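You operate a simulated robot arm through the tools that you are given. There is no shell and no other tool. Be economical: measure what you need, move in short steps, check, and stop when the job is done.

You are at the controls of a simulated two-armed robot. One attempt, no reset.

Task
Fetch the teal stick and stand it on the short upper shelf under the worktop. Take the pink stick and put it on top of the green soap. Take the lid off the tin on the top of the washing machine and lay it down there. Put one of the tablets from the top of the washing machine on the short window sill. Take the yellow leaf on the top of the washing machine and put it away on the short window sill. Take the pink cloth on the top of the washing machine and put it away on the upper plant shelf. Press the temperature key three times. Put the line reel on the long upper shelf under the worktop. Take the orange socks and put it on the long upper shelf under the worktop. Close the grey worktop door. Put the clear cup in the deep basin of the tiled sink. Take the pink pot and put it on the top of the worktop. Open the washer door. Any order will do. Set down upright: teal stick, line reel.

The check looks at the end state, three seconds after you hand in, the way a careful person would. Anything else that was tipped, shoved, dropped, spilled or broken makes it a failure. A push-on lid holds only when it is set on centred and level and pressed home; a screw cap is set on level and turned clockwise until tight. Flat cloth is picked up by pressing the open fingertips on it (5 to 10 N) and closing them slowly along it; thin cloth reads only 2 to 8 mm in the jaws.

Robot
Two 7-joint arms with two-finger parallel grippers on one trunk, on a base that drives. Base frame: it is fixed to the floor where the robot stands at the start and does not move with it; the origin is under the middle of the robot, x ahead of it, y to its left, z up. Readings come in cm, rad, newtons and seconds.
The left shoulder is at the start at [5, 16.1, 112.3], the right one opposite. With the tool pointing down near the work surface each hand reaches from about 24 to 68 cm from the robot's upright axis, wherever it stands, measured 20 degrees to its own side. Places, roughly: clear cup [50, -25, 100]; deep basin of the tiled sink [-110, 190, 60]; green soap [-75, -175, 100]; grey worktop door [40, 40, 40]; line reel (6x10x10 cm) [-80, -190, 90]; long upper shelf under the worktop [-50, -160, 50]; orange socks [25, -50, 100]; pink cloth (10x7x5 cm) [-260, 260, 100]; pink pot (10x10x10 cm) [60, 130, 110]; pink stick [50, 0, 100]; short upper shelf under the worktop [100, 50, 50]; short window sill (25x89 cm) [68, 120, 104]; tablet (4x4x3 cm) [-220, 250, 100]; teal stick [50, 0, 100]; temperature key [-250, 240, 90]; tin [-225, 250, 100]; top of the worktop [80, -10, 90]; upper plant shelf (21x85 cm) [64, 112, 72]; washer door [-250, 240, 60]; yellow leaf (6x3x2 cm) [-240, 260, 100]. Payload 3.43 kg a hand.
The tool frame of a hand sits at the grasp point between the pads (the TCP): z along the fingers, y along the line on which they close. The tips reach 3 cm beyond it. Largest opening 9.4 cm; finger width 2.8, thickness 1; the body of the gripper, 5 by 9.6 cm, starts 5.5 cm behind the TCP.
Orientation is that of the tool frame in the base frame, as [roll, pitch, yaw] about the fixed x, y, z axes, in that order (R = Rz(yaw) Ry(pitch) Rx(roll)). With the fingers straight down and closing along the base's y, the tool's x points along the base's -x, its y along +y and its z along -z.

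Tools
- The arms move only by the tool move_arm. It takes "left_targets", "right_targets" or both (then of equal length, played together; a hand with none holds still); each is a list of rows, each a list of 7 numbers: the shift along the tool's x, y, z in units of 250 mm (1.0 is 250 mm), then the turn, a rotation vector about the tool's x, y, z in units of 90 degrees (1.0 is 90 degrees), then the finger opening in cm, from 0 to 9.4. In form: [[tx, ty, tz, wx, wy, wz, claw], ...]. A call has 1 to 20 rows; each row is the pose to reach, as a shift and turn from the pose commanded when the call began, along the tool's axes at that moment. A call with a number of a shift or a turn outside -1 to 1 is refused whole. A row lasts 0.2 s, in which the tool goes at most 5 cm and 0.15 rad; a call with a longer step from one row to the next is refused whole, and so is a gripper value outside its range. A pose out of reach is approached as far as the arm can. The call stops where the force on the tool passes 40 N (or 10 N more than at its start, if that is more) or the arm is blocked; 0.2 s more then pass. The fingers move at their own pace (about 4.5 cm/s each) and stop on an object; they squeeze with about 36 N. The grip force told is the motor's: it shows also when the fingers shut on nothing. Time passes only in rows, and 0.2 s behind the last, so rows that repeat a pose let the fingers close. The reply holds the time, the measured pose of the TCP, the force on the tool along the base axes, the opening and the grip force, in the units named above and with some noise, with the torque about the TCP (base axes, N m) and any sound that the robot's microphone picked up, and new pictures: "show" is both (left out), scene, wrist or none (wrist: the cameras of the hands that moved).
- Cameras (640 x 400 px; columns grow to the right, rows downward): "scene" is now at [12.13, -1.14, 123.31]; the picture's right is [-0.15, -0.99, 0.00], its down [-0.69, 0.10, -0.72] and it looks along [0.71, -0.11, -0.69] (base axes); focal length 214 px, centre (320, 200). "left" rides on the left gripper at [7.6, -1.4, -10.2] in its tool frame; the picture's right is [0.18, 0.98, 0.00], its down [-0.75, 0.14, -0.64] and it looks along [-0.63, 0.12, 0.77] (tool axes); focal length 243 px, centre (320, 200). "right" rides on the right gripper at [7.6, 1.4, -10.2] in its tool frame; the picture's right is [-0.18, 0.98, 0.00], its down [-0.75, -0.14, -0.64] and it looks along [-0.63, -0.12, 0.77] (tool axes); focal length 243 px, centre (320, 200). There is no depth. A picture from a camera that has moved, and an enlarged one, comes with that camera's place and axes in the base frame and with its lens.
- move_column(by): slides the trunk up (or, below 0, down) by that many cm; the arms and the scene camera ride with it, the base frame stays. It gives what a move gives, with no picture.
- roll_base(legs): drives the robot by 1 to 6 legs, each [ahead, left, turn to the left] in cm, cm and rad, along the robot's own axes; the way and the turn of a leg run together, so that a leg with both is an arc; at most 150 cm and 3.142 rad a leg. The arms and the cameras ride along, it lands a little off, and it stops where it bumps. It gives what a move gives, and a new picture of the scene camera.
- turn_head(pan, tilt): turns the head with the scene camera to pan (to the left, within 1.396 rad either way) and tilt (down, from -0.506 to 1.204), counted from straight ahead of the robot. It gives what a move gives, and a new picture of the scene camera.
- enlarge(camera, box): a new picture of the part [left, top, right, bottom] of that camera's present view, enlarged. No time passes.
- hand_in(): hands the job in; it is judged then, once.

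Work in short steps. Places have to be worked out from the pictures, the camera data and where the tool is seen: move nearer, look again, correct. Check each grasp and each placing, and mend what went wrong. You have 546 turns and 360 pictures in all, those below and enlarged ones among them. Open the grippers and draw the arms clear of the work before you hand the job in, unless the task says otherwise; then end with one line.

The tools are called by a JSON object that holds its "method" and its "body". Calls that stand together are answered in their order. move_arm: Moves the arms, as the interface text tells. Its arguments: {"type":"object","properties":{"left_targets":{"type":"array","items":{"type":"array","items":{"type":"number"}}},"right_targets":{"type":"array","items":{"type":"array","items":{"type":"number"}}},"show":{"type":"string","enum":["both","scene","wrist","none"]}},"required":[]} The other tools are called the same way: move_column (by) slides the trunk up or down; roll_base (legs) drives the base; turn_head (pan, tilt) turns the head that bears the scene camera; enlarge (camera, box) takes an enlarged picture of a part of a camera's view; hand_in () hands the job in.

At the start:

```text
time_s: 0.0
left_ee_pos: [39.64, 10.96, 114.9]
left_tcp_rot: [-3.141, -0.001, 3.141]
left_ft_force: [0.1, 0.4, 0.2]
left_torque: [-0.03, 0.0, -0.01]
left_grip_width: 9.39
left_gripper_force: 0.0
right_ee_pos: [43.25, -17.43, 114.25]
right_tcp_rot: [-3.142, 0.0, 3.14]
right_ft_force: [0.3, 0.2, -1.0]
right_torque: [0.01, -0.03, 0.0]
right_grip_width: 9.38
right_gripper_force: 0.1
trunk travel left (down, up): [-15.0, 11.7]
robot x, y, heading: [-0.03, 0.14, 0.001]
head pan, tilt: [-0.152, 0.768]
```

scene: 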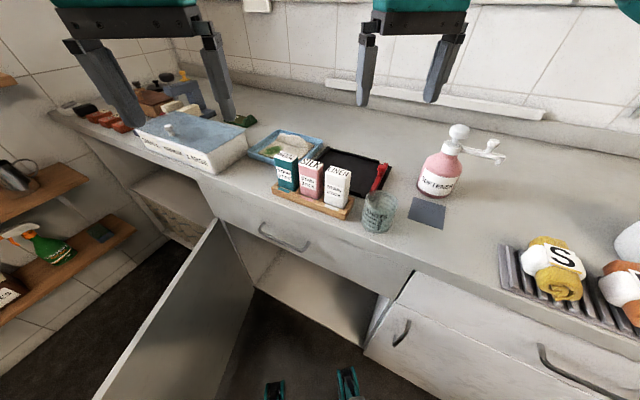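
right: 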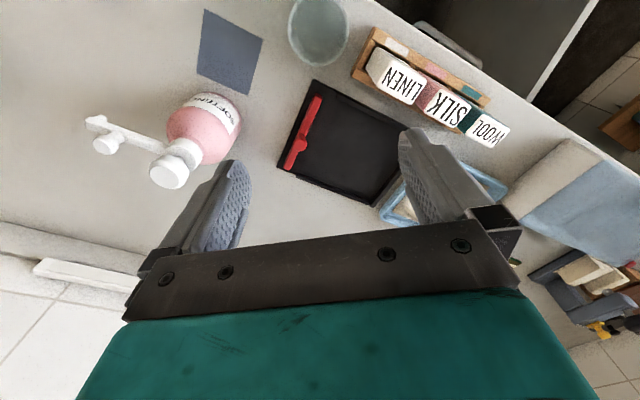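
left: 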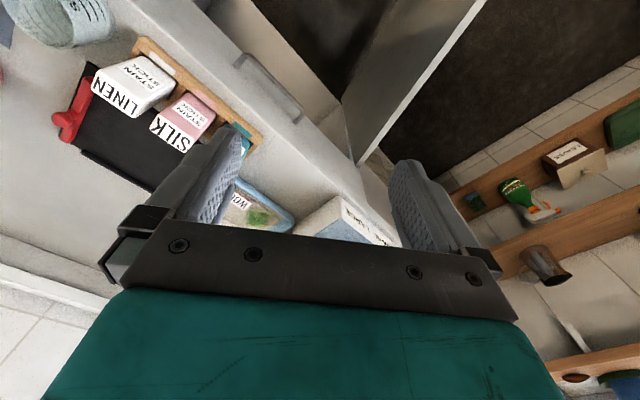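

I'll start by looking around: to the left first, where the shelves and window sill are.

{"method": "turn_head", "body": {"pan": 1.0, "tilt": 0.5}}

{"method": "turn_head", "body": {"pan": -1.0, "tilt": 0.6}}

```text
time_s: 1.4
left_ee_pos: [39.48, 10.95, 114.95]
left_tcp_rot: [-3.141, 0.0, 3.14]
left_ft_force: [0.6, 0.9, -0.1]
left_torque: [-0.03, 0.0, 0.0]
left_grip_width: 9.41
left_gripper_force: 0.1
right_ee_pos: [43.15, -17.36, 114.33]
right_tcp_rot: [-3.14, -0.001, 3.14]
right_ft_force: [-0.6, 0.1, -0.1]
right_torque: [0.0, 0.01, -0.01]
right_grip_width: 9.39
right_gripper_force: 0.0
trunk travel left (down, up): [-15.0, 11.7]
robot x, y, heading: [0.16, -0.09, -0.002]
head pan, tilt: [1.0, 0.499]
camera scene: at [8.93, 7.75, 125.65], right [0.84, -0.54, 0.0], down [-0.26, -0.4, -0.88], along [0.47, 0.74, -0.48], focal length 214 px, centre (320, 200)
```

scene: 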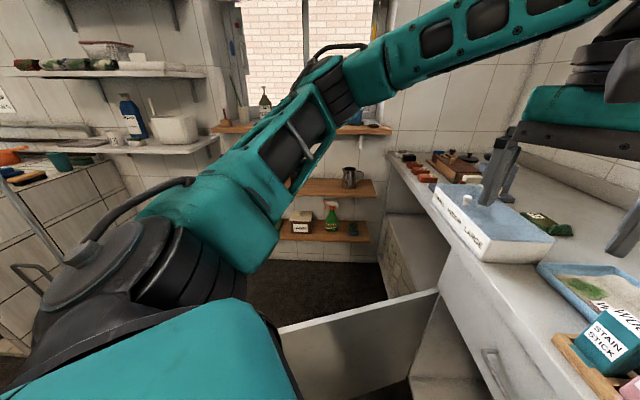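

```text
time_s: 3.3
left_ee_pos: [39.41, 10.94, 114.94]
left_tcp_rot: [3.141, -0.001, 3.141]
left_ft_force: [-0.2, 0.1, 0.4]
left_torque: [-0.05, 0.03, -0.02]
left_grip_width: 9.4
left_gripper_force: 0.1
right_ee_pos: [43.19, -17.38, 114.41]
right_tcp_rot: [-3.141, 0.0, 3.139]
right_ft_force: [0.0, 0.5, 0.0]
right_torque: [0.01, 0.01, -0.01]
right_grip_width: 9.42
right_gripper_force: 0.0
trunk travel left (down, up): [-15.0, 11.7]
robot x, y, heading: [-0.13, 0.72, 0.001]
head pan, tilt: [-1.0, 0.6]
camera scene: at [8.79, -7.33, 124.74], right [-0.84, -0.54, 0.0], down [-0.31, 0.48, -0.83], along [0.45, -0.69, -0.56], focal length 214 px, centre (320, 200)
```

scene: 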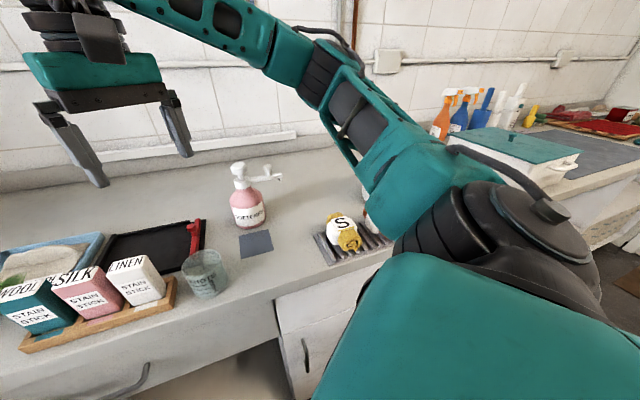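

I'll check the far sides before driving.

{"method": "turn_head", "body": {"pan": -1.396, "tilt": 0.3}}

{"method": "turn_head", "body": {"pan": 1.396, "tilt": 0.3}}

```text
time_s: 4.2
left_ee_pos: [39.47, 11.02, 115.01]
left_tcp_rot: [3.141, 0.0, -3.141]
left_ft_force: [-0.1, 0.2, 0.6]
left_torque: [0.01, -0.01, -0.02]
left_grip_width: 9.39
left_gripper_force: 0.0
right_ee_pos: [43.24, -17.38, 114.22]
right_tcp_rot: [3.141, 0.0, 3.14]
right_ft_force: [-0.1, 0.0, -0.3]
right_torque: [0.01, -0.01, 0.01]
right_grip_width: 9.4
right_gripper_force: 0.2
trunk travel left (down, up): [-15.0, 11.7]
robot x, y, heading: [0.11, -0.14, -0.001]
head pan, tilt: [-1.396, 0.3]
camera scene: at [5.64, -9.1, 127.48], right [-0.98, -0.17, 0.0], down [-0.05, 0.29, -0.96], along [0.17, -0.94, -0.3], focal length 214 px, centre (320, 200)
```

scene: 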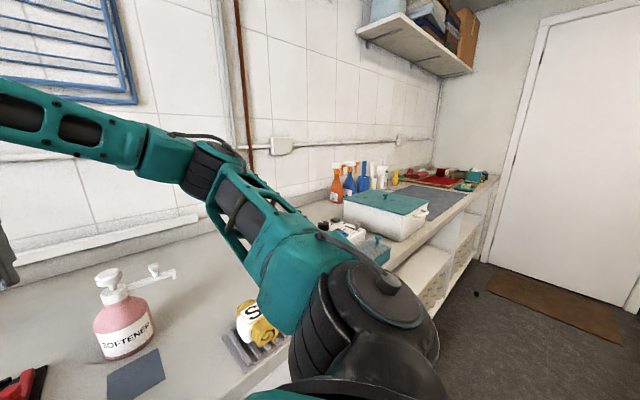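

```text
time_s: 6.6
left_ee_pos: [39.51, 10.92, 114.93]
left_tcp_rot: [-3.142, -0.001, -3.141]
left_ft_force: [0.1, 0.3, -0.5]
left_torque: [-0.02, 0.0, 0.01]
left_grip_width: 9.41
left_gripper_force: 0.0
right_ee_pos: [43.26, -17.32, 114.35]
right_tcp_rot: [-3.14, 0.0, 3.138]
right_ft_force: [0.9, -0.2, 0.2]
right_torque: [-0.03, -0.02, -0.02]
right_grip_width: 9.39
right_gripper_force: 0.1
trunk travel left (down, up): [-15.0, 11.7]
robot x, y, heading: [-0.15, -0.26, -0.006]
head pan, tilt: [1.396, 0.3]
camera scene: at [5.64, 9.29, 127.49], right [0.98, -0.17, 0.0], down [-0.05, -0.29, -0.96], along [0.17, 0.94, -0.3], focal length 214 px, centre (320, 200)
```

scene: 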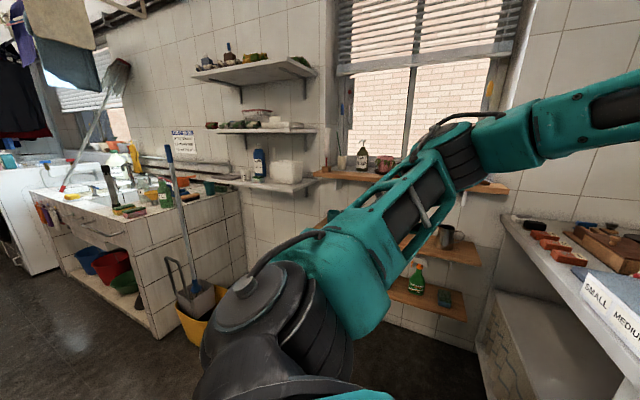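

The counter runs at roughly 30° to my axes, with its open door at my left front. I'll back off a bit for an overview of the space under the worktop.

{"method": "roll_base", "body": {"legs": [[-45, 0, 0]]}}

{"method": "turn_head", "body": {"pan": 0.0, "tilt": 0.6}}

```text
time_s: 9.3
left_ee_pos: [-5.26, 11.05, 114.98]
left_tcp_rot: [3.141, 0.0, -3.138]
left_ft_force: [0.3, -0.9, 0.5]
left_torque: [-0.03, -0.02, -0.02]
left_grip_width: 9.38
left_gripper_force: 0.0
right_ee_pos: [-1.47, -17.27, 114.2]
right_tcp_rot: [-3.141, 0.001, -3.14]
right_ft_force: [0.4, -0.7, 0.1]
right_torque: [0.03, 0.02, 0.0]
right_grip_width: 9.41
right_gripper_force: 0.0
trunk travel left (down, up): [-15.0, 11.7]
robot x, y, heading: [-44.63, -0.21, 0.003]
head pan, tilt: [1.396, 0.3]
camera scene: at [-39.12, 9.25, 127.49], right [0.99, -0.17, 0.0], down [-0.05, -0.29, -0.96], along [0.16, 0.94, -0.3], focal length 214 px, centre (320, 200)
```

scene: 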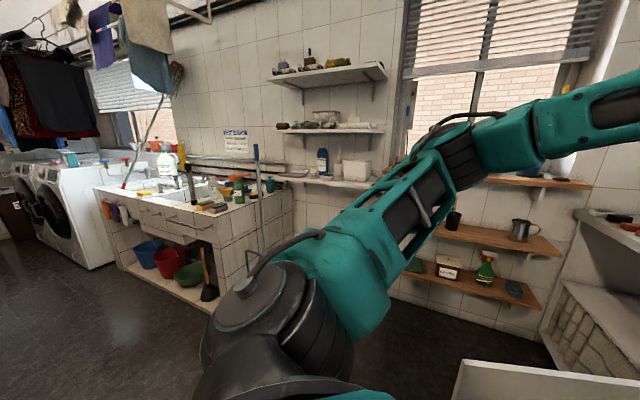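

```text
time_s: 10.9
left_ee_pos: [-5.22, 11.05, 114.98]
left_tcp_rot: [3.141, 0.001, -3.136]
left_ft_force: [-0.1, -0.4, 1.0]
left_torque: [0.0, 0.0, 0.01]
left_grip_width: 9.4
left_gripper_force: 0.0
right_ee_pos: [-1.54, -17.39, 114.31]
right_tcp_rot: [3.141, -0.001, -3.141]
right_ft_force: [-0.3, 0.9, -0.2]
right_torque: [-0.02, 0.03, 0.03]
right_grip_width: 9.38
right_gripper_force: 0.0
trunk travel left (down, up): [-15.0, 11.7]
robot x, y, heading: [-44.61, -0.01, 0.005]
head pan, tilt: [0.0, 0.6]
camera scene: at [-31.84, 0.08, 124.74], right [0.0, -1.0, 0.0], down [-0.56, 0.0, -0.83], along [0.83, 0.0, -0.56], focal length 214 px, centre (320, 200)
```

scene: 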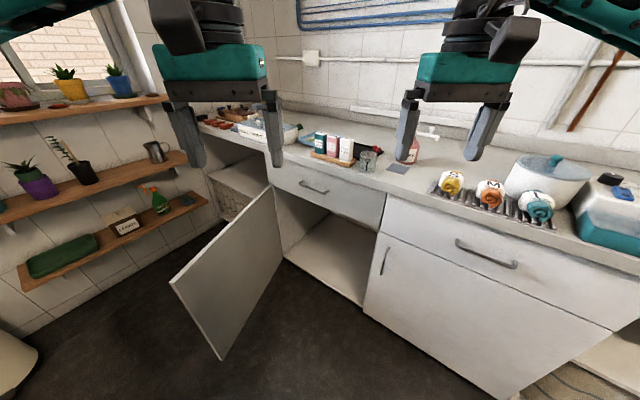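

The open door, cupboard, niche on the left and numbered socks are clear now. I'll close the door first: move left, lower the trunk, and push from its outer face.

{"method": "roll_base", "body": {"legs": [[0, 30, 0]]}}

{"method": "move_column", "body": {"by": -15}}

{"method": "turn_head", "body": {"pan": 0.3, "tilt": 0.7}}

```text
time_s: 12.9
left_ee_pos: [-5.14, 40.72, 115.0]
left_tcp_rot: [-3.14, 0.0, 3.14]
left_ft_force: [-0.5, 0.2, 0.3]
left_torque: [-0.04, -0.01, -0.01]
left_grip_width: 9.4
left_gripper_force: 0.0
right_ee_pos: [-1.52, 12.39, 114.34]
right_tcp_rot: [3.141, -0.002, 3.138]
right_ft_force: [0.4, -0.3, 0.2]
right_torque: [0.0, -0.03, 0.02]
right_grip_width: 9.38
right_gripper_force: 0.1
trunk travel left (down, up): [-15.0, 11.7]
robot x, y, heading: [-44.77, 29.82, -0.002]
head pan, tilt: [0.0, 0.6]
camera scene: at [-31.86, 29.88, 124.74], right [0.0, -1.0, 0.0], down [-0.56, 0.0, -0.83], along [0.83, 0.0, -0.56], focal length 214 px, centre (320, 200)
```

scene: 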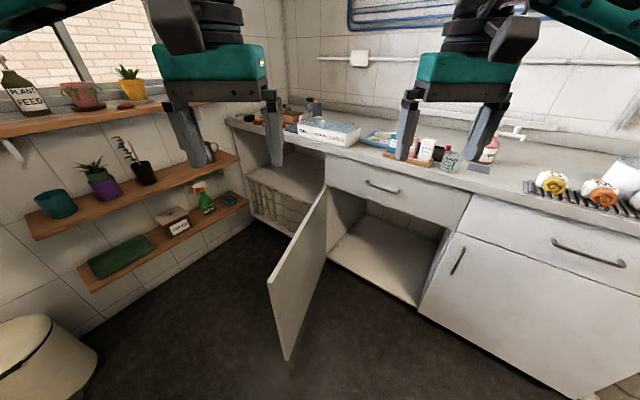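

```text
time_s: 14.7
left_ee_pos: [-5.24, 40.61, 99.92]
left_tcp_rot: [3.141, -0.001, 3.141]
left_ft_force: [-0.2, 0.9, 0.0]
left_torque: [-0.01, 0.01, -0.03]
left_grip_width: 9.4
left_gripper_force: 0.0
right_ee_pos: [-1.48, 12.34, 99.35]
right_tcp_rot: [-3.14, -0.001, 3.14]
right_ft_force: [-0.5, -0.9, 0.7]
right_torque: [-0.02, -0.02, -0.01]
right_grip_width: 9.41
right_gripper_force: 0.1
trunk travel left (down, up): [0.0, 26.7]
robot x, y, heading: [-45.18, 29.6, -0.001]
head pan, tilt: [0.0, 0.6]
```

```text
time_s: 15.4
left_ee_pos: [-5.17, 40.71, 99.93]
left_tcp_rot: [3.141, -0.001, 3.14]
left_ft_force: [0.2, 0.0, 0.0]
left_torque: [-0.05, 0.03, -0.02]
left_grip_width: 9.4
left_gripper_force: 0.0
right_ee_pos: [-1.63, 12.24, 99.33]
right_tcp_rot: [-3.14, 0.0, 3.138]
right_ft_force: [0.2, 0.2, 0.2]
right_torque: [-0.02, -0.01, -0.01]
right_grip_width: 9.42
right_gripper_force: 0.0
trunk travel left (down, up): [0.0, 26.7]
robot x, y, heading: [-44.74, 29.78, 0.0]
head pan, tilt: [0.3, 0.7]
camera scene: at [-32.57, 32.34, 108.88], right [0.29, -0.96, 0.0], down [-0.62, -0.19, -0.77], along [0.73, 0.22, -0.64], focal length 214 px, centre (320, 200)
```

scene: 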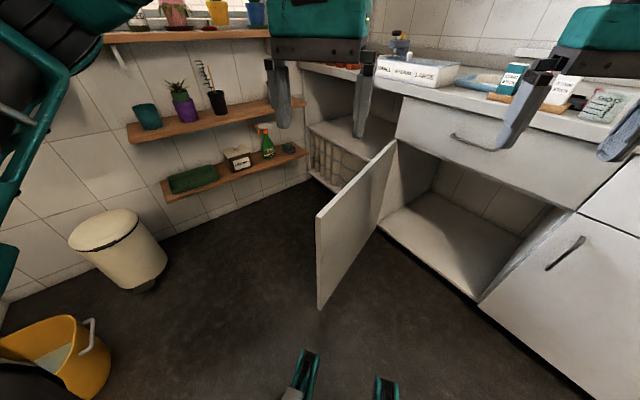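

Door tip is at about (8.5, 46, z 67). I'll take the left hand over to its outer side.

{"method": "move_arm", "body": {"left_targets": [[-0.12, 0.12, 0, 0, 0, 0, 0], [-0.25, 0.24, 0, 0, 0, 0, 0], [-0.38, 0.36, 0, 0, 0, 0, 0], [-0.5, 0.48, 0, 0, 0, 0, 0], [-0.63, 0.6, 0, 0, 0, 0, 0], [-0.76, 0.72, 0, 0, 0, 0, 0]], "show": "none"}}

{"method": "move_arm", "body": {"left_targets": [[0, 0, 0.18, 0, 0, 0, 0], [0, 0, 0.36, 0, 0, 0, 0], [0, 0, 0.54, 0, 0, 0, 0], [0, 0, 0.72, 0, 0, 0, 0], [0, 0, 0.9, 0, 0, 0, 0], [0, 0, 1.0, 0, 0, 0, 0]], "show": "none"}}

{"method": "move_arm", "body": {"left_targets": [[0, 0, 0.18, 0, 0, 0, 0], [0, 0, 0.36, 0, 0, 0, 0], [0, 0, 0.54, 0, 0, 0, 0]], "show": "scene"}}

```text
time_s: 16.9
left_ee_pos: [13.9, 58.76, 99.84]
left_tcp_rot: [3.14, 0.0, 3.14]
left_ft_force: [-0.6, 0.5, 0.0]
left_torque: [-0.05, 0.01, 0.03]
left_grip_width: 0.0
left_gripper_force: 26.0
right_ee_pos: [-1.48, 12.28, 99.22]
right_tcp_rot: [3.14, 0.001, 3.138]
right_ft_force: [-0.4, -0.2, 0.6]
right_torque: [-0.01, -0.01, 0.0]
right_grip_width: 9.42
right_gripper_force: 0.1
trunk travel left (down, up): [0.0, 26.7]
robot x, y, heading: [-44.7, 29.9, -0.004]
head pan, tilt: [0.3, 0.7]
```

```text
time_s: 18.2
left_ee_pos: [13.8, 58.73, 74.73]
left_tcp_rot: [3.141, 0.0, 3.14]
left_ft_force: [0.1, -0.7, 0.1]
left_torque: [0.01, 0.02, 0.03]
left_grip_width: 0.0
left_gripper_force: 32.9
right_ee_pos: [-1.55, 12.32, 99.22]
right_tcp_rot: [3.141, 0.002, 3.137]
right_ft_force: [-0.9, -0.5, -0.8]
right_torque: [0.01, 0.0, -0.01]
right_grip_width: 9.41
right_gripper_force: 0.1
trunk travel left (down, up): [0.0, 26.7]
robot x, y, heading: [-44.78, 30.01, -0.003]
head pan, tilt: [0.3, 0.7]
```

```text
time_s: 19.1
left_ee_pos: [13.88, 58.44, 61.3]
left_tcp_rot: [-3.14, 0.003, 3.14]
left_ft_force: [-0.8, -0.5, 0.3]
left_torque: [0.01, 0.02, -0.01]
left_grip_width: 0.02
left_gripper_force: 33.5
right_ee_pos: [-1.52, 12.34, 99.26]
right_tcp_rot: [3.14, -0.001, 3.137]
right_ft_force: [0.7, -0.9, -0.6]
right_torque: [-0.02, 0.0, 0.0]
right_grip_width: 9.42
right_gripper_force: 0.0
trunk travel left (down, up): [0.0, 26.7]
robot x, y, heading: [-44.41, 29.77, 0.002]
head pan, tilt: [0.3, 0.7]
camera scene: at [-32.57, 32.35, 108.88], right [0.29, -0.96, 0.0], down [-0.62, -0.19, -0.76], along [0.73, 0.23, -0.64], focal length 214 px, centre (320, 200)
```

scene: 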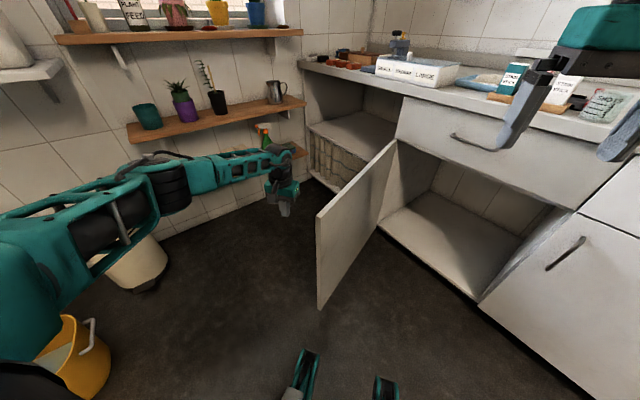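

Arm is clear on the door's outer side. Pushing it toward -y slowly.

{"method": "move_arm", "body": {"left_targets": [[0, -0.15, 0, 0, 0, 0, 0], [0, -0.3, 0, 0, 0, 0, 0], [0, -0.4, 0, 0, 0, 0, 0], [0, -0.5, 0, 0, 0, 0, 0], [0, -0.6, 0, 0, 0, 0, 0], [0, -0.7, 0, 0, 0, 0, 0], [0, -0.8, 0, 0, 0, 0, 0], [0, -0.9, 0, 0, 0, 0, 0], [0, -1, 0, 0, 0, 0, 0]], "show": "scene"}}

```text
time_s: 21.1
left_ee_pos: [13.78, 33.68, 61.46]
left_tcp_rot: [-3.141, -0.001, -3.141]
left_ft_force: [0.1, -0.1, 0.3]
left_torque: [-0.04, -0.02, -0.02]
left_grip_width: 0.01
left_gripper_force: 33.1
right_ee_pos: [-1.6, 12.19, 99.28]
right_tcp_rot: [3.139, 0.0, 3.139]
right_ft_force: [0.1, -0.2, -0.8]
right_torque: [-0.01, -0.03, 0.01]
right_grip_width: 9.37
right_gripper_force: 0.0
trunk travel left (down, up): [0.0, 26.7]
robot x, y, heading: [-44.91, 29.64, -0.005]
head pan, tilt: [0.3, 0.7]
camera scene: at [-32.58, 32.34, 108.88], right [0.29, -0.96, 0.0], down [-0.62, -0.19, -0.77], along [0.73, 0.23, -0.64], focal length 214 px, centre (320, 200)
```

scene: 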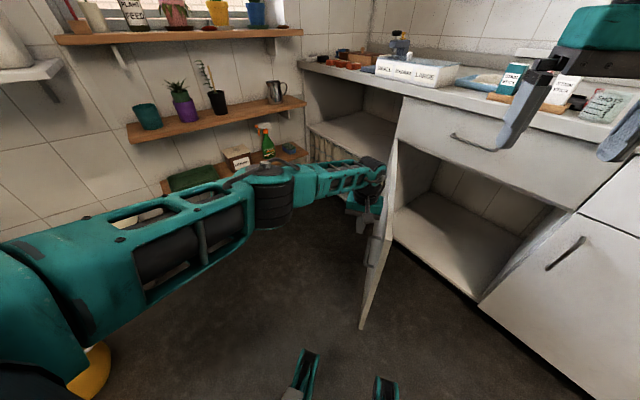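

The door moves easily. Continue pushing along the arc.

{"method": "move_arm", "body": {"left_targets": [[0, -0.1, 0, 0, 0, 0, 0], [0, -0.2, 0, 0, 0, 0, 0], [0, -0.3, 0, 0, 0, 0, 0], [0, -0.4, 0, 0, 0, 0, 0], [0, -0.5, 0, 0, 0, 0, 0], [0, -0.6, 0, 0, 0, 0, 0], [-0.03, -0.7, 0, 0, 0, 0, 0], [-0.06, -0.8, 0, 0, 0, 0, 0], [-0.1, -0.9, 0, 0, 0, 0, 0], [-0.15, -1, 0, 0, 0, 0, 0]], "show": "scene"}}

```text
time_s: 23.2
left_ee_pos: [8.07, 19.71, 63.44]
left_tcp_rot: [-3.138, 0.001, 3.141]
left_ft_force: [0.4, -0.5, 0.4]
left_torque: [0.0, -0.03, -0.01]
left_grip_width: 0.0
left_gripper_force: 32.6
left hand out of reach, approached as far as the arm can: row 2, 3, 4, 5, 6, 7, 8, 9, 10
right_ee_pos: [-1.56, 12.2, 99.27]
right_tcp_rot: [3.14, 0.001, 3.137]
right_ft_force: [-0.4, -0.1, -0.5]
right_torque: [-0.03, 0.02, 0.0]
right_grip_width: 9.42
right_gripper_force: 0.0
trunk travel left (down, up): [0.0, 26.7]
robot x, y, heading: [-44.63, 29.82, 0.001]
head pan, tilt: [0.3, 0.7]
camera scene: at [-32.58, 32.35, 108.87], right [0.29, -0.96, 0.0], down [-0.62, -0.19, -0.76], along [0.73, 0.23, -0.64], focal length 214 px, centre (320, 200)
```

scene: 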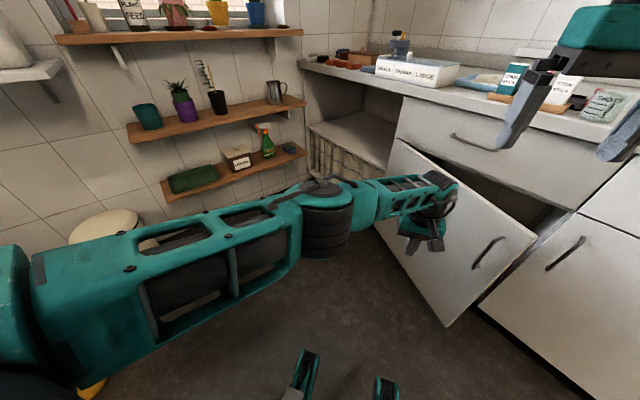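

The door is now mostly shut; I'll use the base with the arm held to push it the rest of the way.

{"method": "roll_base", "body": {"legs": [[14, -18, 0]]}}

```text
time_s: 25.0
left_ee_pos: [21.92, 1.75, 63.38]
left_tcp_rot: [-3.137, 0.001, -3.14]
left_ft_force: [0.9, 0.8, 0.2]
left_torque: [-0.03, -0.01, 0.0]
left_grip_width: 0.0
left_gripper_force: 33.1
right_ee_pos: [12.24, -5.62, 99.29]
right_tcp_rot: [-3.142, 0.0, 3.138]
right_ft_force: [0.1, 0.0, -0.6]
right_torque: [-0.01, 0.0, 0.0]
right_grip_width: 9.4
right_gripper_force: 0.0
trunk travel left (down, up): [0.0, 26.7]
robot x, y, heading: [-31.01, 11.61, -0.001]
head pan, tilt: [0.3, 0.7]
camera scene: at [-18.76, 14.32, 108.88], right [0.3, -0.96, 0.0], down [-0.62, -0.19, -0.76], along [0.73, 0.23, -0.64], focal length 214 px, centre (320, 200)
```

scene: 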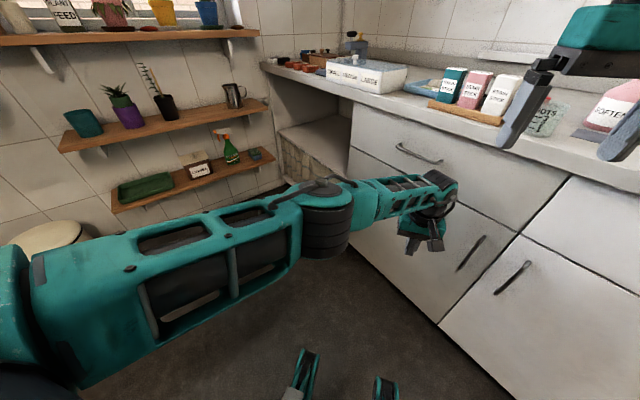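

The door seems to have swung shut on its own; zooming in to verify.

{"method": "enlarge", "body": {"camera": "scene", "box": [330, 130, 610, 400]}}

```text
1.48 times, centred on (470, 265) of scene
camera zoom: at [-18.76, 14.32, 108.88], right [0.3, -0.96, 0.0], down [-0.62, -0.19, -0.76], along [0.73, 0.23, -0.64], focal length 318 px, centre (98, 104)
```

zoom: 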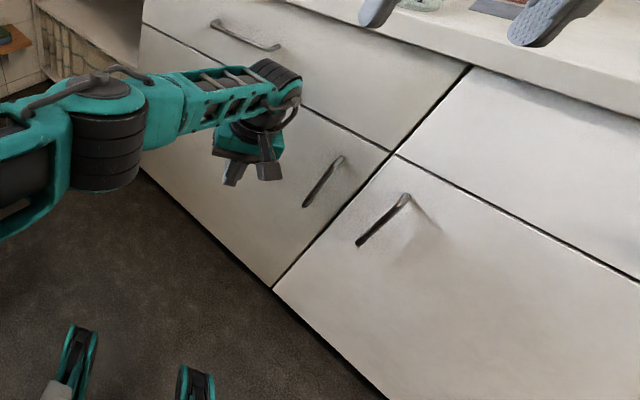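

Door is flush. Now I bring the left hand back out and up, then raise the trunk.

{"method": "move_arm", "body": {"left_targets": [[0.1, 0.15, 0, 0, 0, 0, 3], [0.2, 0.3, 0, 0, 0, 0, 6], [0.2, 0.48, 0, 0, 0, 0, 9], [0.2, 0.66, 0, 0, 0, 0, 9], [0.2, 0.84, 0, 0, 0, 0, 9], [0.2, 1.0, 0, 0, 0, 0, 9]], "show": "none"}}

{"method": "move_arm", "body": {"left_targets": [[0, 0, -0.18, 0, 0, 0, 9], [0, 0, -0.36, 0, 0, 0, 9], [0, 0, -0.54, 0, 0, 0, 9], [0, 0, -0.72, 0, 0, 0, 9], [0, 0, -0.9, 0, 0, 0, 9], [0, 0, -1.0, 0, 0, 0, 9]], "show": "none"}}

{"method": "move_column", "body": {"by": 22}}

{"method": "roll_base", "body": {"legs": [[0, 0, -0.5]]}}

{"method": "turn_head", "body": {"pan": 0.0, "tilt": 0.75}}

```text
time_s: 26.4
left_ee_pos: [16.8, 26.85, 63.38]
left_tcp_rot: [-3.141, 0.002, 3.14]
left_ft_force: [0.1, -0.7, 0.2]
left_torque: [0.02, -0.01, 0.0]
left_grip_width: 8.97
left_gripper_force: 0.0
right_ee_pos: [12.25, -5.72, 99.44]
right_tcp_rot: [-3.141, 0.002, 3.141]
right_ft_force: [0.6, -0.6, 0.3]
right_torque: [0.05, -0.02, -0.03]
right_grip_width: 9.39
right_gripper_force: 0.0
trunk travel left (down, up): [0.0, 26.7]
robot x, y, heading: [-31.4, 11.71, -0.001]
head pan, tilt: [0.3, 0.7]
```

```text
time_s: 27.8
left_ee_pos: [16.9, 26.83, 88.31]
left_tcp_rot: [-3.141, 0.002, 3.141]
left_ft_force: [0.6, 1.0, -0.1]
left_torque: [0.01, 0.01, -0.02]
left_grip_width: 8.97
left_gripper_force: 0.1
right_ee_pos: [12.17, -5.75, 99.34]
right_tcp_rot: [-3.141, 0.0, 3.139]
right_ft_force: [0.4, 0.8, -0.4]
right_torque: [-0.02, -0.03, 0.01]
right_grip_width: 9.42
right_gripper_force: 0.0
trunk travel left (down, up): [0.0, 26.7]
robot x, y, heading: [-31.19, 11.57, 0.001]
head pan, tilt: [0.3, 0.7]
```

```text
time_s: 30.1
left_ee_pos: [17.0, 26.87, 110.42]
left_tcp_rot: [-3.14, 0.003, 3.141]
left_ft_force: [-0.3, -0.4, 0.4]
left_torque: [-0.01, -0.03, 0.01]
left_grip_width: 9.0
left_gripper_force: 0.1
right_ee_pos: [12.28, -5.68, 121.26]
right_tcp_rot: [-3.14, -0.001, 3.137]
right_ft_force: [0.4, 0.2, -0.4]
right_torque: [-0.01, 0.0, -0.02]
right_grip_width: 9.39
right_gripper_force: 0.1
trunk travel left (down, up): [-22.0, 4.7]
robot x, y, heading: [-31.08, 11.35, -0.005]
head pan, tilt: [0.3, 0.7]
```

```text
time_s: 31.9
left_ee_pos: [18.35, 1.82, 110.37]
left_tcp_rot: [-3.14, 0.0, 2.637]
left_ft_force: [-0.4, -0.7, 0.0]
left_torque: [-0.02, 0.01, -0.05]
left_grip_width: 9.0
left_gripper_force: 0.0
right_ee_pos: [-1.51, -24.41, 121.26]
right_tcp_rot: [3.139, -0.002, 2.633]
right_ft_force: [0.3, -0.2, -0.7]
right_torque: [0.01, 0.02, 0.0]
right_grip_width: 9.4
right_gripper_force: 0.1
trunk travel left (down, up): [-22.0, 4.7]
robot x, y, heading: [-30.73, 11.95, -0.501]
head pan, tilt: [0.3, 0.7]
camera scene: at [-19.08, 8.12, 130.88], right [-0.2, -0.98, 0.0], down [-0.63, 0.13, -0.77], along [0.75, -0.16, -0.64], focal length 214 px, centre (320, 200)
```

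scene: 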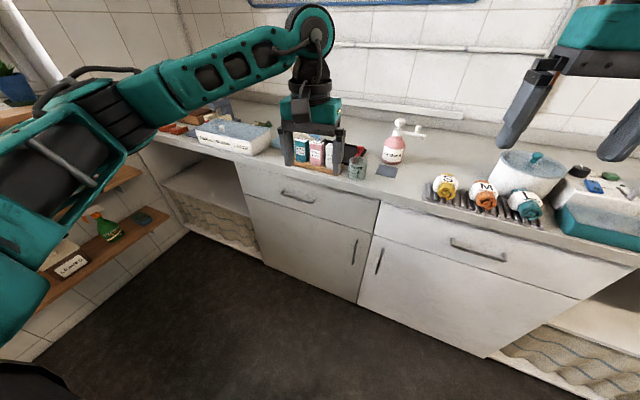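

```text
time_s: 32.7
left_ee_pos: [18.22, 1.79, 110.19]
left_tcp_rot: [-3.14, 0.0, 2.636]
left_ft_force: [0.3, -0.8, 0.5]
left_torque: [-0.02, -0.03, 0.02]
left_grip_width: 8.97
left_gripper_force: 0.0
right_ee_pos: [-1.58, -24.52, 121.37]
right_tcp_rot: [-3.141, 0.002, 2.635]
right_ft_force: [0.0, -0.4, 0.1]
right_torque: [0.0, 0.02, 0.01]
right_grip_width: 9.41
right_gripper_force: 0.0
trunk travel left (down, up): [-22.0, 4.7]
robot x, y, heading: [-30.76, 11.7, -0.508]
head pan, tilt: [0.0, 0.75]
camera scene: at [-20.13, 5.87, 130.45], right [-0.48, -0.88, 0.0], down [-0.6, 0.33, -0.73], along [0.64, -0.35, -0.68], focal length 214 px, centre (320, 200)
```

scene: 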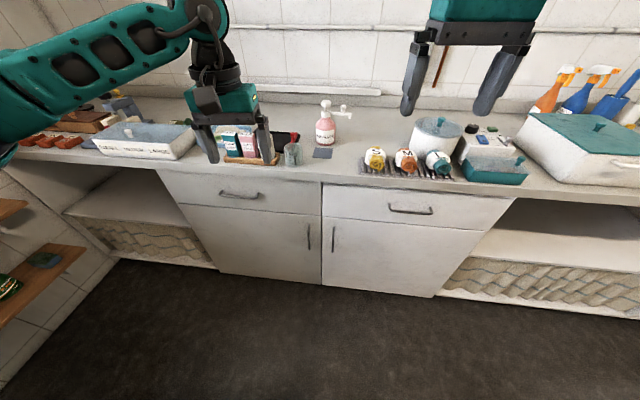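

Great square-on overview. The robot is about 72 cm from the counter edge; I'll raise the trunk a bit and drive 30 cm in to work at the sticks.

{"method": "move_column", "body": {"by": 4}}

{"method": "roll_base", "body": {"legs": [[28, 0, -0.02]]}}

```text
time_s: 33.6
left_ee_pos: [18.28, 1.75, 114.31]
left_tcp_rot: [-3.139, 0.002, 2.637]
left_ft_force: [0.1, -0.4, -0.3]
left_torque: [-0.02, 0.01, -0.01]
left_grip_width: 9.01
left_gripper_force: 0.0
right_ee_pos: [-1.47, -24.54, 125.24]
right_tcp_rot: [3.141, -0.001, 2.634]
right_ft_force: [-0.3, -0.2, 1.6]
right_torque: [-0.01, 0.03, 0.0]
right_grip_width: 9.39
right_gripper_force: 0.1
trunk travel left (down, up): [-26.0, 0.7]
robot x, y, heading: [-30.59, 11.89, -0.503]
head pan, tilt: [0.0, 0.75]
```

```text
time_s: 35.5
left_ee_pos: [42.62, -13.01, 114.28]
left_tcp_rot: [-3.14, 0.001, 2.617]
left_ft_force: [0.0, 0.5, -0.1]
left_torque: [-0.01, 0.04, -0.02]
left_grip_width: 8.98
left_gripper_force: 0.1
right_ee_pos: [22.15, -38.83, 125.36]
right_tcp_rot: [3.142, 0.0, 2.615]
right_ft_force: [-0.6, 0.0, -0.4]
right_torque: [0.01, 0.0, -0.03]
right_grip_width: 9.4
right_gripper_force: 0.0
trunk travel left (down, up): [-26.0, 0.7]
robot x, y, heading: [-6.7, -2.16, -0.524]
head pan, tilt: [0.0, 0.75]
camera scene: at [4.17, -8.2, 134.44], right [-0.5, -0.86, 0.0], down [-0.59, 0.34, -0.73], along [0.63, -0.37, -0.68], focal length 214 px, centre (320, 200)
```

scene: 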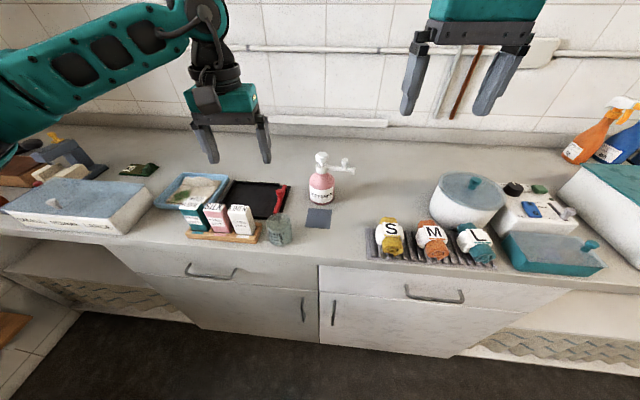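

Clear, square-on view. Zoom on the sticks' tray for geometry.

{"method": "enlarge", "body": {"camera": "scene", "box": [140, 150, 300, 250]}}

```text
4.00 times, centred on (220, 200) of scene
camera zoom: at [4.17, -8.2, 134.44], right [-0.5, -0.86, 0.0], down [-0.59, 0.34, -0.73], along [0.63, -0.37, -0.68], focal length 858 px, centre (720, 200)
```

zoom: 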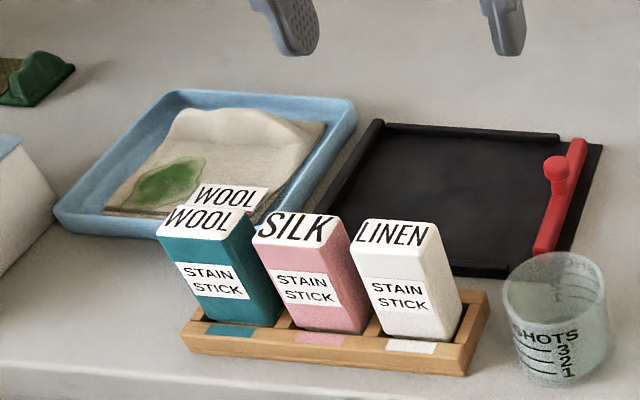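

Sticks are about 5 wide × 2.5 deep × 9 tall, teal at local forward 47.5/left 30.6, top z≈99.5. I'll bring the left hand above it, turned 90° so it closes along the depth.

{"method": "move_arm", "body": {"left_targets": [[0, 0.055, 0, 0, 0, 0.085, 7], [0.005, 0.11, 0, 0, 0, 0.17, 7], [0.01, 0.165, 0, 0, 0, 0.25, 7], [0.01, 0.22, 0, 0, 0, 0.34, 7], [0.01, 0.275, 0, 0, 0, 0.42, 7], [0.01, 0.33, 0, 0, 0, 0.5, 7], [0.01, 0.385, 0, 0, 0, 0.58, 7], [0.02, 0.44, 0, 0, 0, 0.67, 7], [0.02, 0.495, 0, 0, 0, 0.75, 7], [0.02, 0.55, 0, 0, 0, 0.83, 7], [0.02, 0.6, 0, 0, 0, 0.92, 7], [0.024, 0.612, 0, 0, 0, 1.0, 7]]}}

```text
time_s: 38.1
left_ee_pos: [24.71, -0.63, 119.01]
left_tcp_rot: [3.136, 0.001, 1.063]
left_ft_force: [0.4, 0.7, 0.2]
left_torque: [-0.07, 0.0, -0.01]
left_grip_width: 6.98
left_gripper_force: 0.0
left hand out of reach, approached as far as the arm can: row 6, 7, 8, 9, 10, 11, 12
right_ee_pos: [22.05, -38.37, 125.37]
right_tcp_rot: [3.142, 0.005, 2.616]
right_ft_force: [0.5, 0.6, 0.6]
right_torque: [-0.12, 0.04, 0.03]
right_grip_width: 9.39
right_gripper_force: 0.1
trunk travel left (down, up): [-26.0, 0.7]
robot x, y, heading: [-6.69, -2.44, -0.526]
head pan, tilt: [0.0, 0.75]
camera scene: at [4.1, -7.85, 134.47], right [-0.5, -0.87, 0.0], down [-0.59, 0.34, -0.73], along [0.63, -0.37, -0.68], focal length 214 px, centre (320, 200)
camera left: at [27.12, 6.79, 129.24], right [0.95, -0.32, 0.0], down [-0.24, -0.72, 0.64], along [-0.2, -0.61, -0.77], focal length 243 px, centre (320, 200)
```

scene: 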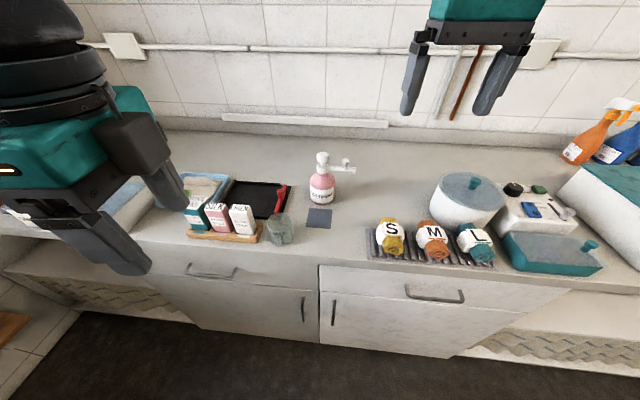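
left: 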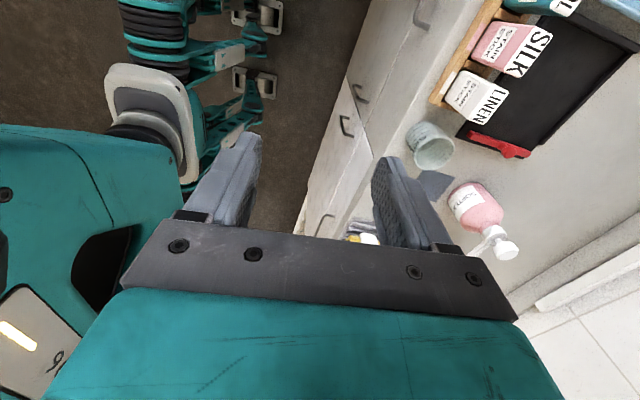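

Wrong wrist direction for this arm. Turning the other way instead; first undo the turn and see where the commanded frame stands.

{"method": "move_arm", "body": {"left_targets": [[0, 0, 0, 0, 0, -0.09, 7], [0, 0, 0, 0, 0, -0.18, 7], [0, 0, 0, 0, 0, -0.27, 7], [0, 0, 0, 0, 0, -0.36, 7], [0, 0, 0, 0, 0, -0.45, 7], [0, 0, 0, 0, 0, -0.54, 7], [0, 0, 0, 0, 0, -0.63, 7], [0, 0, 0, 0, 0, -0.72, 7], [0, 0, 0, 0, 0, -0.81, 7], [0, 0, 0, 0, 0, -0.9, 7], [0, 0, 0, 0, 0, -1.0, 7]], "show": "none"}}

```text
refused: row 11 steps farther than a row can; nothing moved
```

{"method": "move_arm", "body": {"left_targets": [[0, 0, 0, 0, 0, -0.09, 7], [0, 0, 0, 0, 0, -0.18, 7], [0, 0, 0, 0, 0, -0.27, 7], [0, 0, 0, 0, 0, -0.36, 7], [0, 0, 0, 0, 0, -0.45, 7], [0, 0, 0, 0, 0, -0.54, 7], [0, 0, 0, 0, 0, -0.63, 7], [0, 0, 0, 0, 0, -0.72, 7], [0, 0, 0, 0, 0, -0.81, 7], [0, 0, 0, 0, 0, -0.9, 7], [0, 0, 0, 0, 0, -0.99, 7]], "show": "none"}}

```text
time_s: 40.5
left_ee_pos: [24.72, -0.99, 119.43]
left_tcp_rot: [-3.139, 0.001, 2.605]
left_ft_force: [1.2, -0.3, -0.1]
left_torque: [0.03, 0.0, 0.01]
left_grip_width: 7.0
left_gripper_force: 0.0
right_ee_pos: [22.13, -38.88, 125.32]
right_tcp_rot: [3.14, -0.001, 2.614]
right_ft_force: [-0.3, -0.6, 0.7]
right_torque: [0.01, -0.02, -0.01]
right_grip_width: 9.42
right_gripper_force: 0.1
trunk travel left (down, up): [-26.0, 0.7]
robot x, y, heading: [-6.38, -2.39, -0.524]
head pan, tilt: [0.0, 0.75]
```

Back to normal. Now go to above teal with the opposite 90° turn.

{"method": "move_arm", "body": {"left_targets": [[-0.07, 0.045, 0, 0, 0, -0.085, 7], [-0.14, 0.09, 0, 0, 0, -0.17, 7], [-0.21, 0.135, 0, 0, 0, -0.25, 7], [-0.28, 0.18, 0, 0, 0, -0.33, 7], [-0.35, 0.22, 0, 0, 0, -0.41, 7], [-0.42, 0.265, 0, 0, 0, -0.5, 7], [-0.49, 0.31, 0, 0, 0, -0.58, 7], [-0.56, 0.35, 0, 0, 0, -0.66, 7], [-0.63, 0.4, 0.05, 0, 0, -0.75, 7], [-0.7, 0.44, 0.1, 0, 0, -0.83, 7], [-0.77, 0.485, 0.15, 0, 0, -0.92, 7], [-0.84, 0.53, 0.2, 0, 0, -1.0, 7]]}}

```text
time_s: 43.1
left_ee_pos: [49.48, -0.51, 114.38]
left_tcp_rot: [-3.14, -0.001, -2.111]
left_ft_force: [-0.4, 0.7, -0.3]
left_torque: [0.05, -0.02, 0.02]
left_grip_width: 7.0
left_gripper_force: 0.0
right_ee_pos: [22.07, -38.91, 125.4]
right_tcp_rot: [3.141, -0.001, 2.614]
right_ft_force: [0.1, -0.3, -0.4]
right_torque: [0.01, 0.01, -0.01]
right_grip_width: 9.41
right_gripper_force: 0.0
trunk travel left (down, up): [-26.0, 0.7]
robot x, y, heading: [-6.26, -1.92, -0.527]
head pan, tilt: [0.0, 0.75]
camera scene: at [4.15, -8.17, 134.45], right [-0.5, -0.86, 0.0], down [-0.59, 0.34, -0.73], along [0.63, -0.37, -0.68], focal length 214 px, centre (320, 200)
camera left: at [46.95, -7.76, 124.63], right [-0.94, 0.35, 0.0], down [0.26, 0.72, 0.64], along [0.22, 0.6, -0.77], focal length 243 px, centre (320, 200)
```

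scene: 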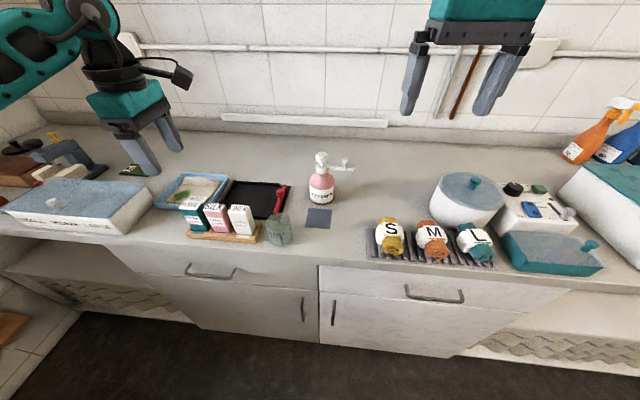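
left: 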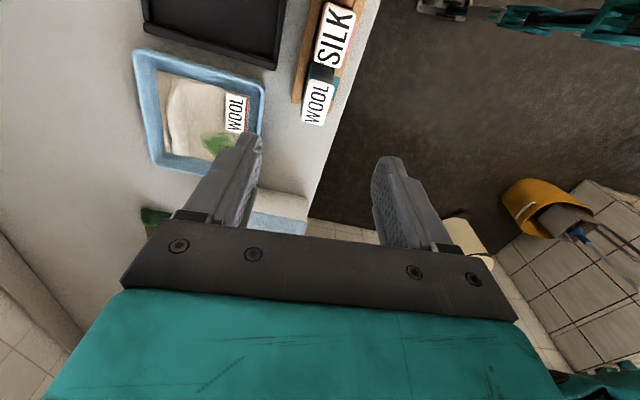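

Teal's top appears nearly right under the TCP. Descend with a tiny correction, to TCP z≈97.

{"method": "move_arm", "body": {"left_targets": [[-0.015, -0.012, 0.15, 0, 0, 0, 7], [-0.015, -0.012, 0.3, 0, 0, 0, 7], [-0.015, -0.012, 0.4, 0, 0, 0, 7], [-0.015, -0.012, 0.48, 0, 0, 0, 7]]}}

```text
time_s: 44.1
left_ee_pos: [50.0, -0.31, 102.42]
left_tcp_rot: [-3.141, -0.001, -2.112]
left_ft_force: [0.2, 0.2, 0.3]
left_torque: [0.0, -0.02, 0.03]
left_grip_width: 6.98
left_gripper_force: 0.1
right_ee_pos: [22.07, -38.83, 125.27]
right_tcp_rot: [3.14, -0.002, 2.615]
right_ft_force: [0.1, 0.0, 0.6]
right_torque: [0.0, 0.0, 0.0]
right_grip_width: 9.42
right_gripper_force: 0.1
trunk travel left (down, up): [-26.0, 0.7]
robot x, y, heading: [-6.53, -1.97, -0.525]
head pan, tilt: [0.0, 0.75]
camera scene: at [4.12, -8.16, 134.45], right [-0.5, -0.86, 0.0], down [-0.59, 0.34, -0.73], along [0.63, -0.37, -0.68], focal length 214 px, centre (320, 200)
camera left: at [47.39, -7.62, 112.63], right [-0.94, 0.35, 0.0], down [0.27, 0.72, 0.64], along [0.22, 0.6, -0.77], focal length 243 px, centre (320, 200)
```

scene: 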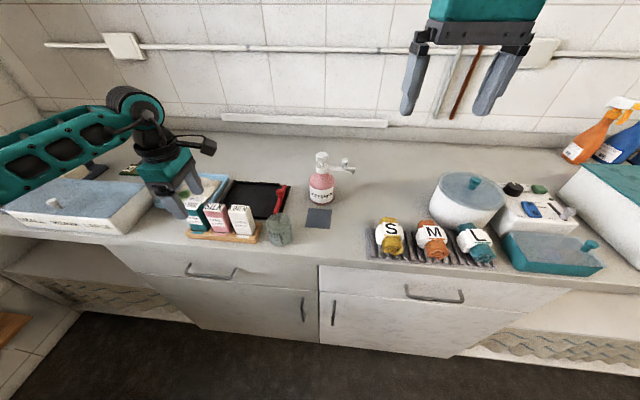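
left: 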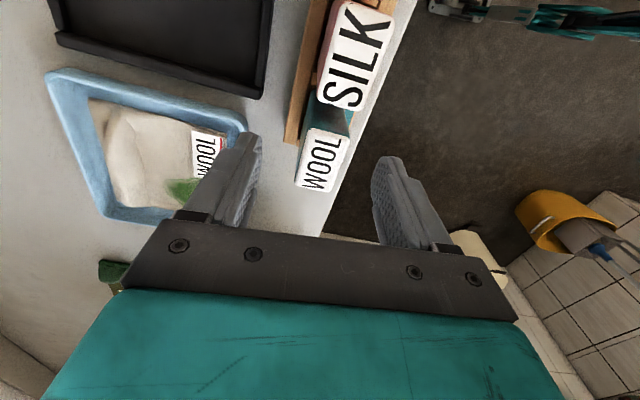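

Wrist view says teal's top is centred between the fingers. Descend to z≈97 and close.

{"method": "move_arm", "body": {"left_targets": [[0, 0, 0.08, 0, 0, 0, 7], [0, 0, 0.16, 0, 0, 0, 7], [0, 0, 0.21, 0, 0, 0, 7], [0, 0, 0.21, 0, 0, 0, 7]]}}

```text
time_s: 45.1
left_ee_pos: [50.13, -0.27, 97.1]
left_tcp_rot: [-3.139, -0.001, -2.112]
left_ft_force: [0.0, 0.3, -0.3]
left_torque: [0.02, -0.03, 0.01]
left_grip_width: 7.01
left_gripper_force: 0.0
right_ee_pos: [22.19, -38.78, 125.34]
right_tcp_rot: [-3.14, 0.002, 2.615]
right_ft_force: [-0.5, -0.1, -0.3]
right_torque: [0.02, 0.02, -0.01]
right_grip_width: 9.42
right_gripper_force: 0.0
trunk travel left (down, up): [-26.0, 0.7]
robot x, y, heading: [-6.54, -2.07, -0.525]
head pan, tilt: [0.0, 0.75]
camera scene: at [4.11, -8.17, 134.45], right [-0.5, -0.86, 0.0], down [-0.59, 0.34, -0.73], along [0.63, -0.37, -0.68], focal length 214 px, centre (320, 200)
camera left: at [47.35, -7.63, 107.39], right [-0.94, 0.35, 0.0], down [0.27, 0.72, 0.64], along [0.22, 0.6, -0.77], focal length 243 px, centre (320, 200)
```

scene: 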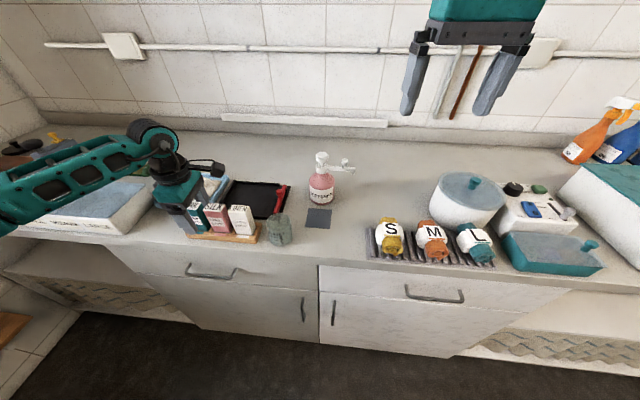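
left: 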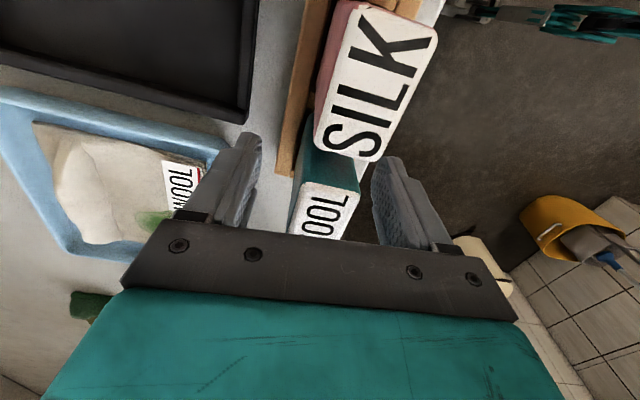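

Aligned well. Close slowly.

{"method": "move_arm", "body": {"left_targets": [[0, 0, 0, 0, 0, 0, 5], [0, 0, 0, 0, 0, 0, 3.5], [0, 0, 0, 0, 0, 0, 2], [0, 0, 0, 0, 0, 0, 1], [0, 0, 0, 0, 0, 0, 1]], "show": "wrist"}}

```text
time_s: 46.3
left_ee_pos: [50.02, -0.22, 97.16]
left_tcp_rot: [-3.14, -0.001, -2.111]
left_ft_force: [0.1, 0.3, 0.5]
left_torque: [0.02, 0.01, 0.02]
left_grip_width: 3.07
left_gripper_force: 36.2
right_ee_pos: [22.1, -38.85, 125.35]
right_tcp_rot: [3.141, 0.0, 2.614]
right_ft_force: [-0.4, 1.1, 0.1]
right_torque: [0.0, 0.03, -0.01]
right_grip_width: 9.39
right_gripper_force: 0.0
trunk travel left (down, up): [-26.0, 0.7]
robot x, y, heading: [-6.16, -1.77, -0.524]
head pan, tilt: [0.0, 0.75]
camera left: at [47.34, -7.64, 107.41], right [-0.94, 0.35, 0.0], down [0.27, 0.72, 0.64], along [0.22, 0.6, -0.77], focal length 243 px, centre (320, 200)
```

left: 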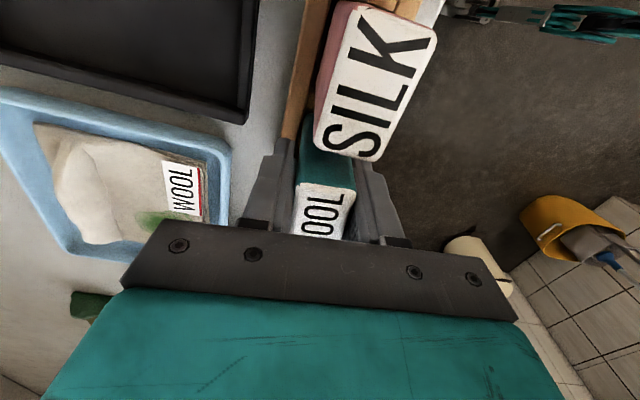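

Gripped at 3.07 cm. Lift.

{"method": "move_arm", "body": {"left_targets": [[0, 0, -0.1, 0, 0, 0, 1], [0, 0, -0.25, 0, 0, 0, 1], [0, 0, -0.4, 0, 0, 0, 1], [0, 0, -0.55, 0, 0, 0, 1], [0, 0, -0.7, 0, 0, 0, 1]]}}

```text
time_s: 47.5
left_ee_pos: [49.78, -0.39, 114.62]
left_tcp_rot: [-3.141, -0.001, -2.112]
left_ft_force: [-0.9, -0.6, -1.3]
left_torque: [0.01, 0.01, 0.02]
left_grip_width: 3.04
left_gripper_force: 35.4
right_ee_pos: [22.07, -38.87, 125.28]
right_tcp_rot: [3.14, 0.0, 2.613]
right_ft_force: [0.0, 0.5, 0.1]
right_torque: [0.01, 0.03, -0.01]
right_grip_width: 9.41
right_gripper_force: 0.1
trunk travel left (down, up): [-26.0, 0.7]
robot x, y, heading: [-6.32, -2.61, -0.528]
head pan, tilt: [0.0, 0.75]
camera scene: at [4.08, -8.18, 134.45], right [-0.5, -0.86, 0.0], down [-0.59, 0.34, -0.73], along [0.63, -0.37, -0.68], focal length 214 px, centre (320, 200)
camera left: at [47.2, -7.76, 124.99], right [-0.94, 0.35, 0.0], down [0.27, 0.72, 0.64], along [0.22, 0.6, -0.77], focal length 243 px, centre (320, 200)
```

scene: 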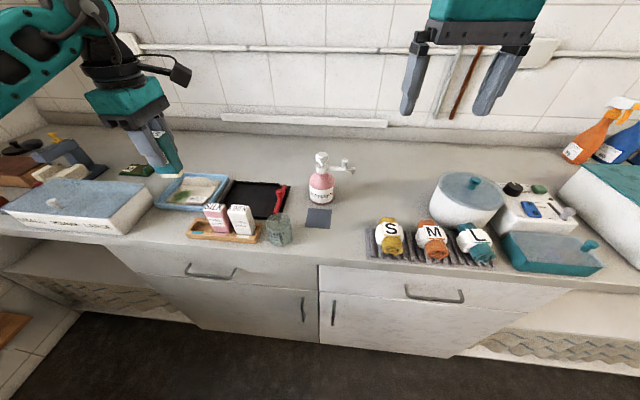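
left: 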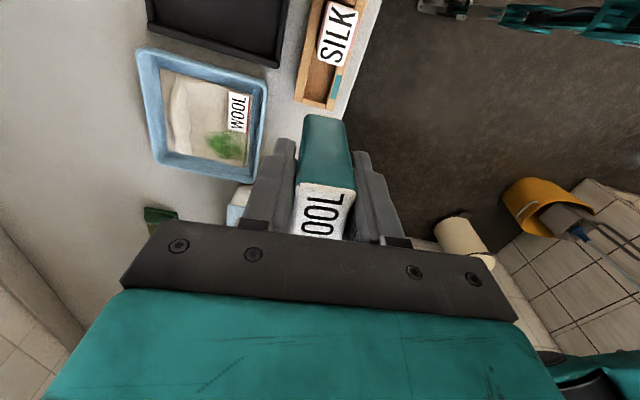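

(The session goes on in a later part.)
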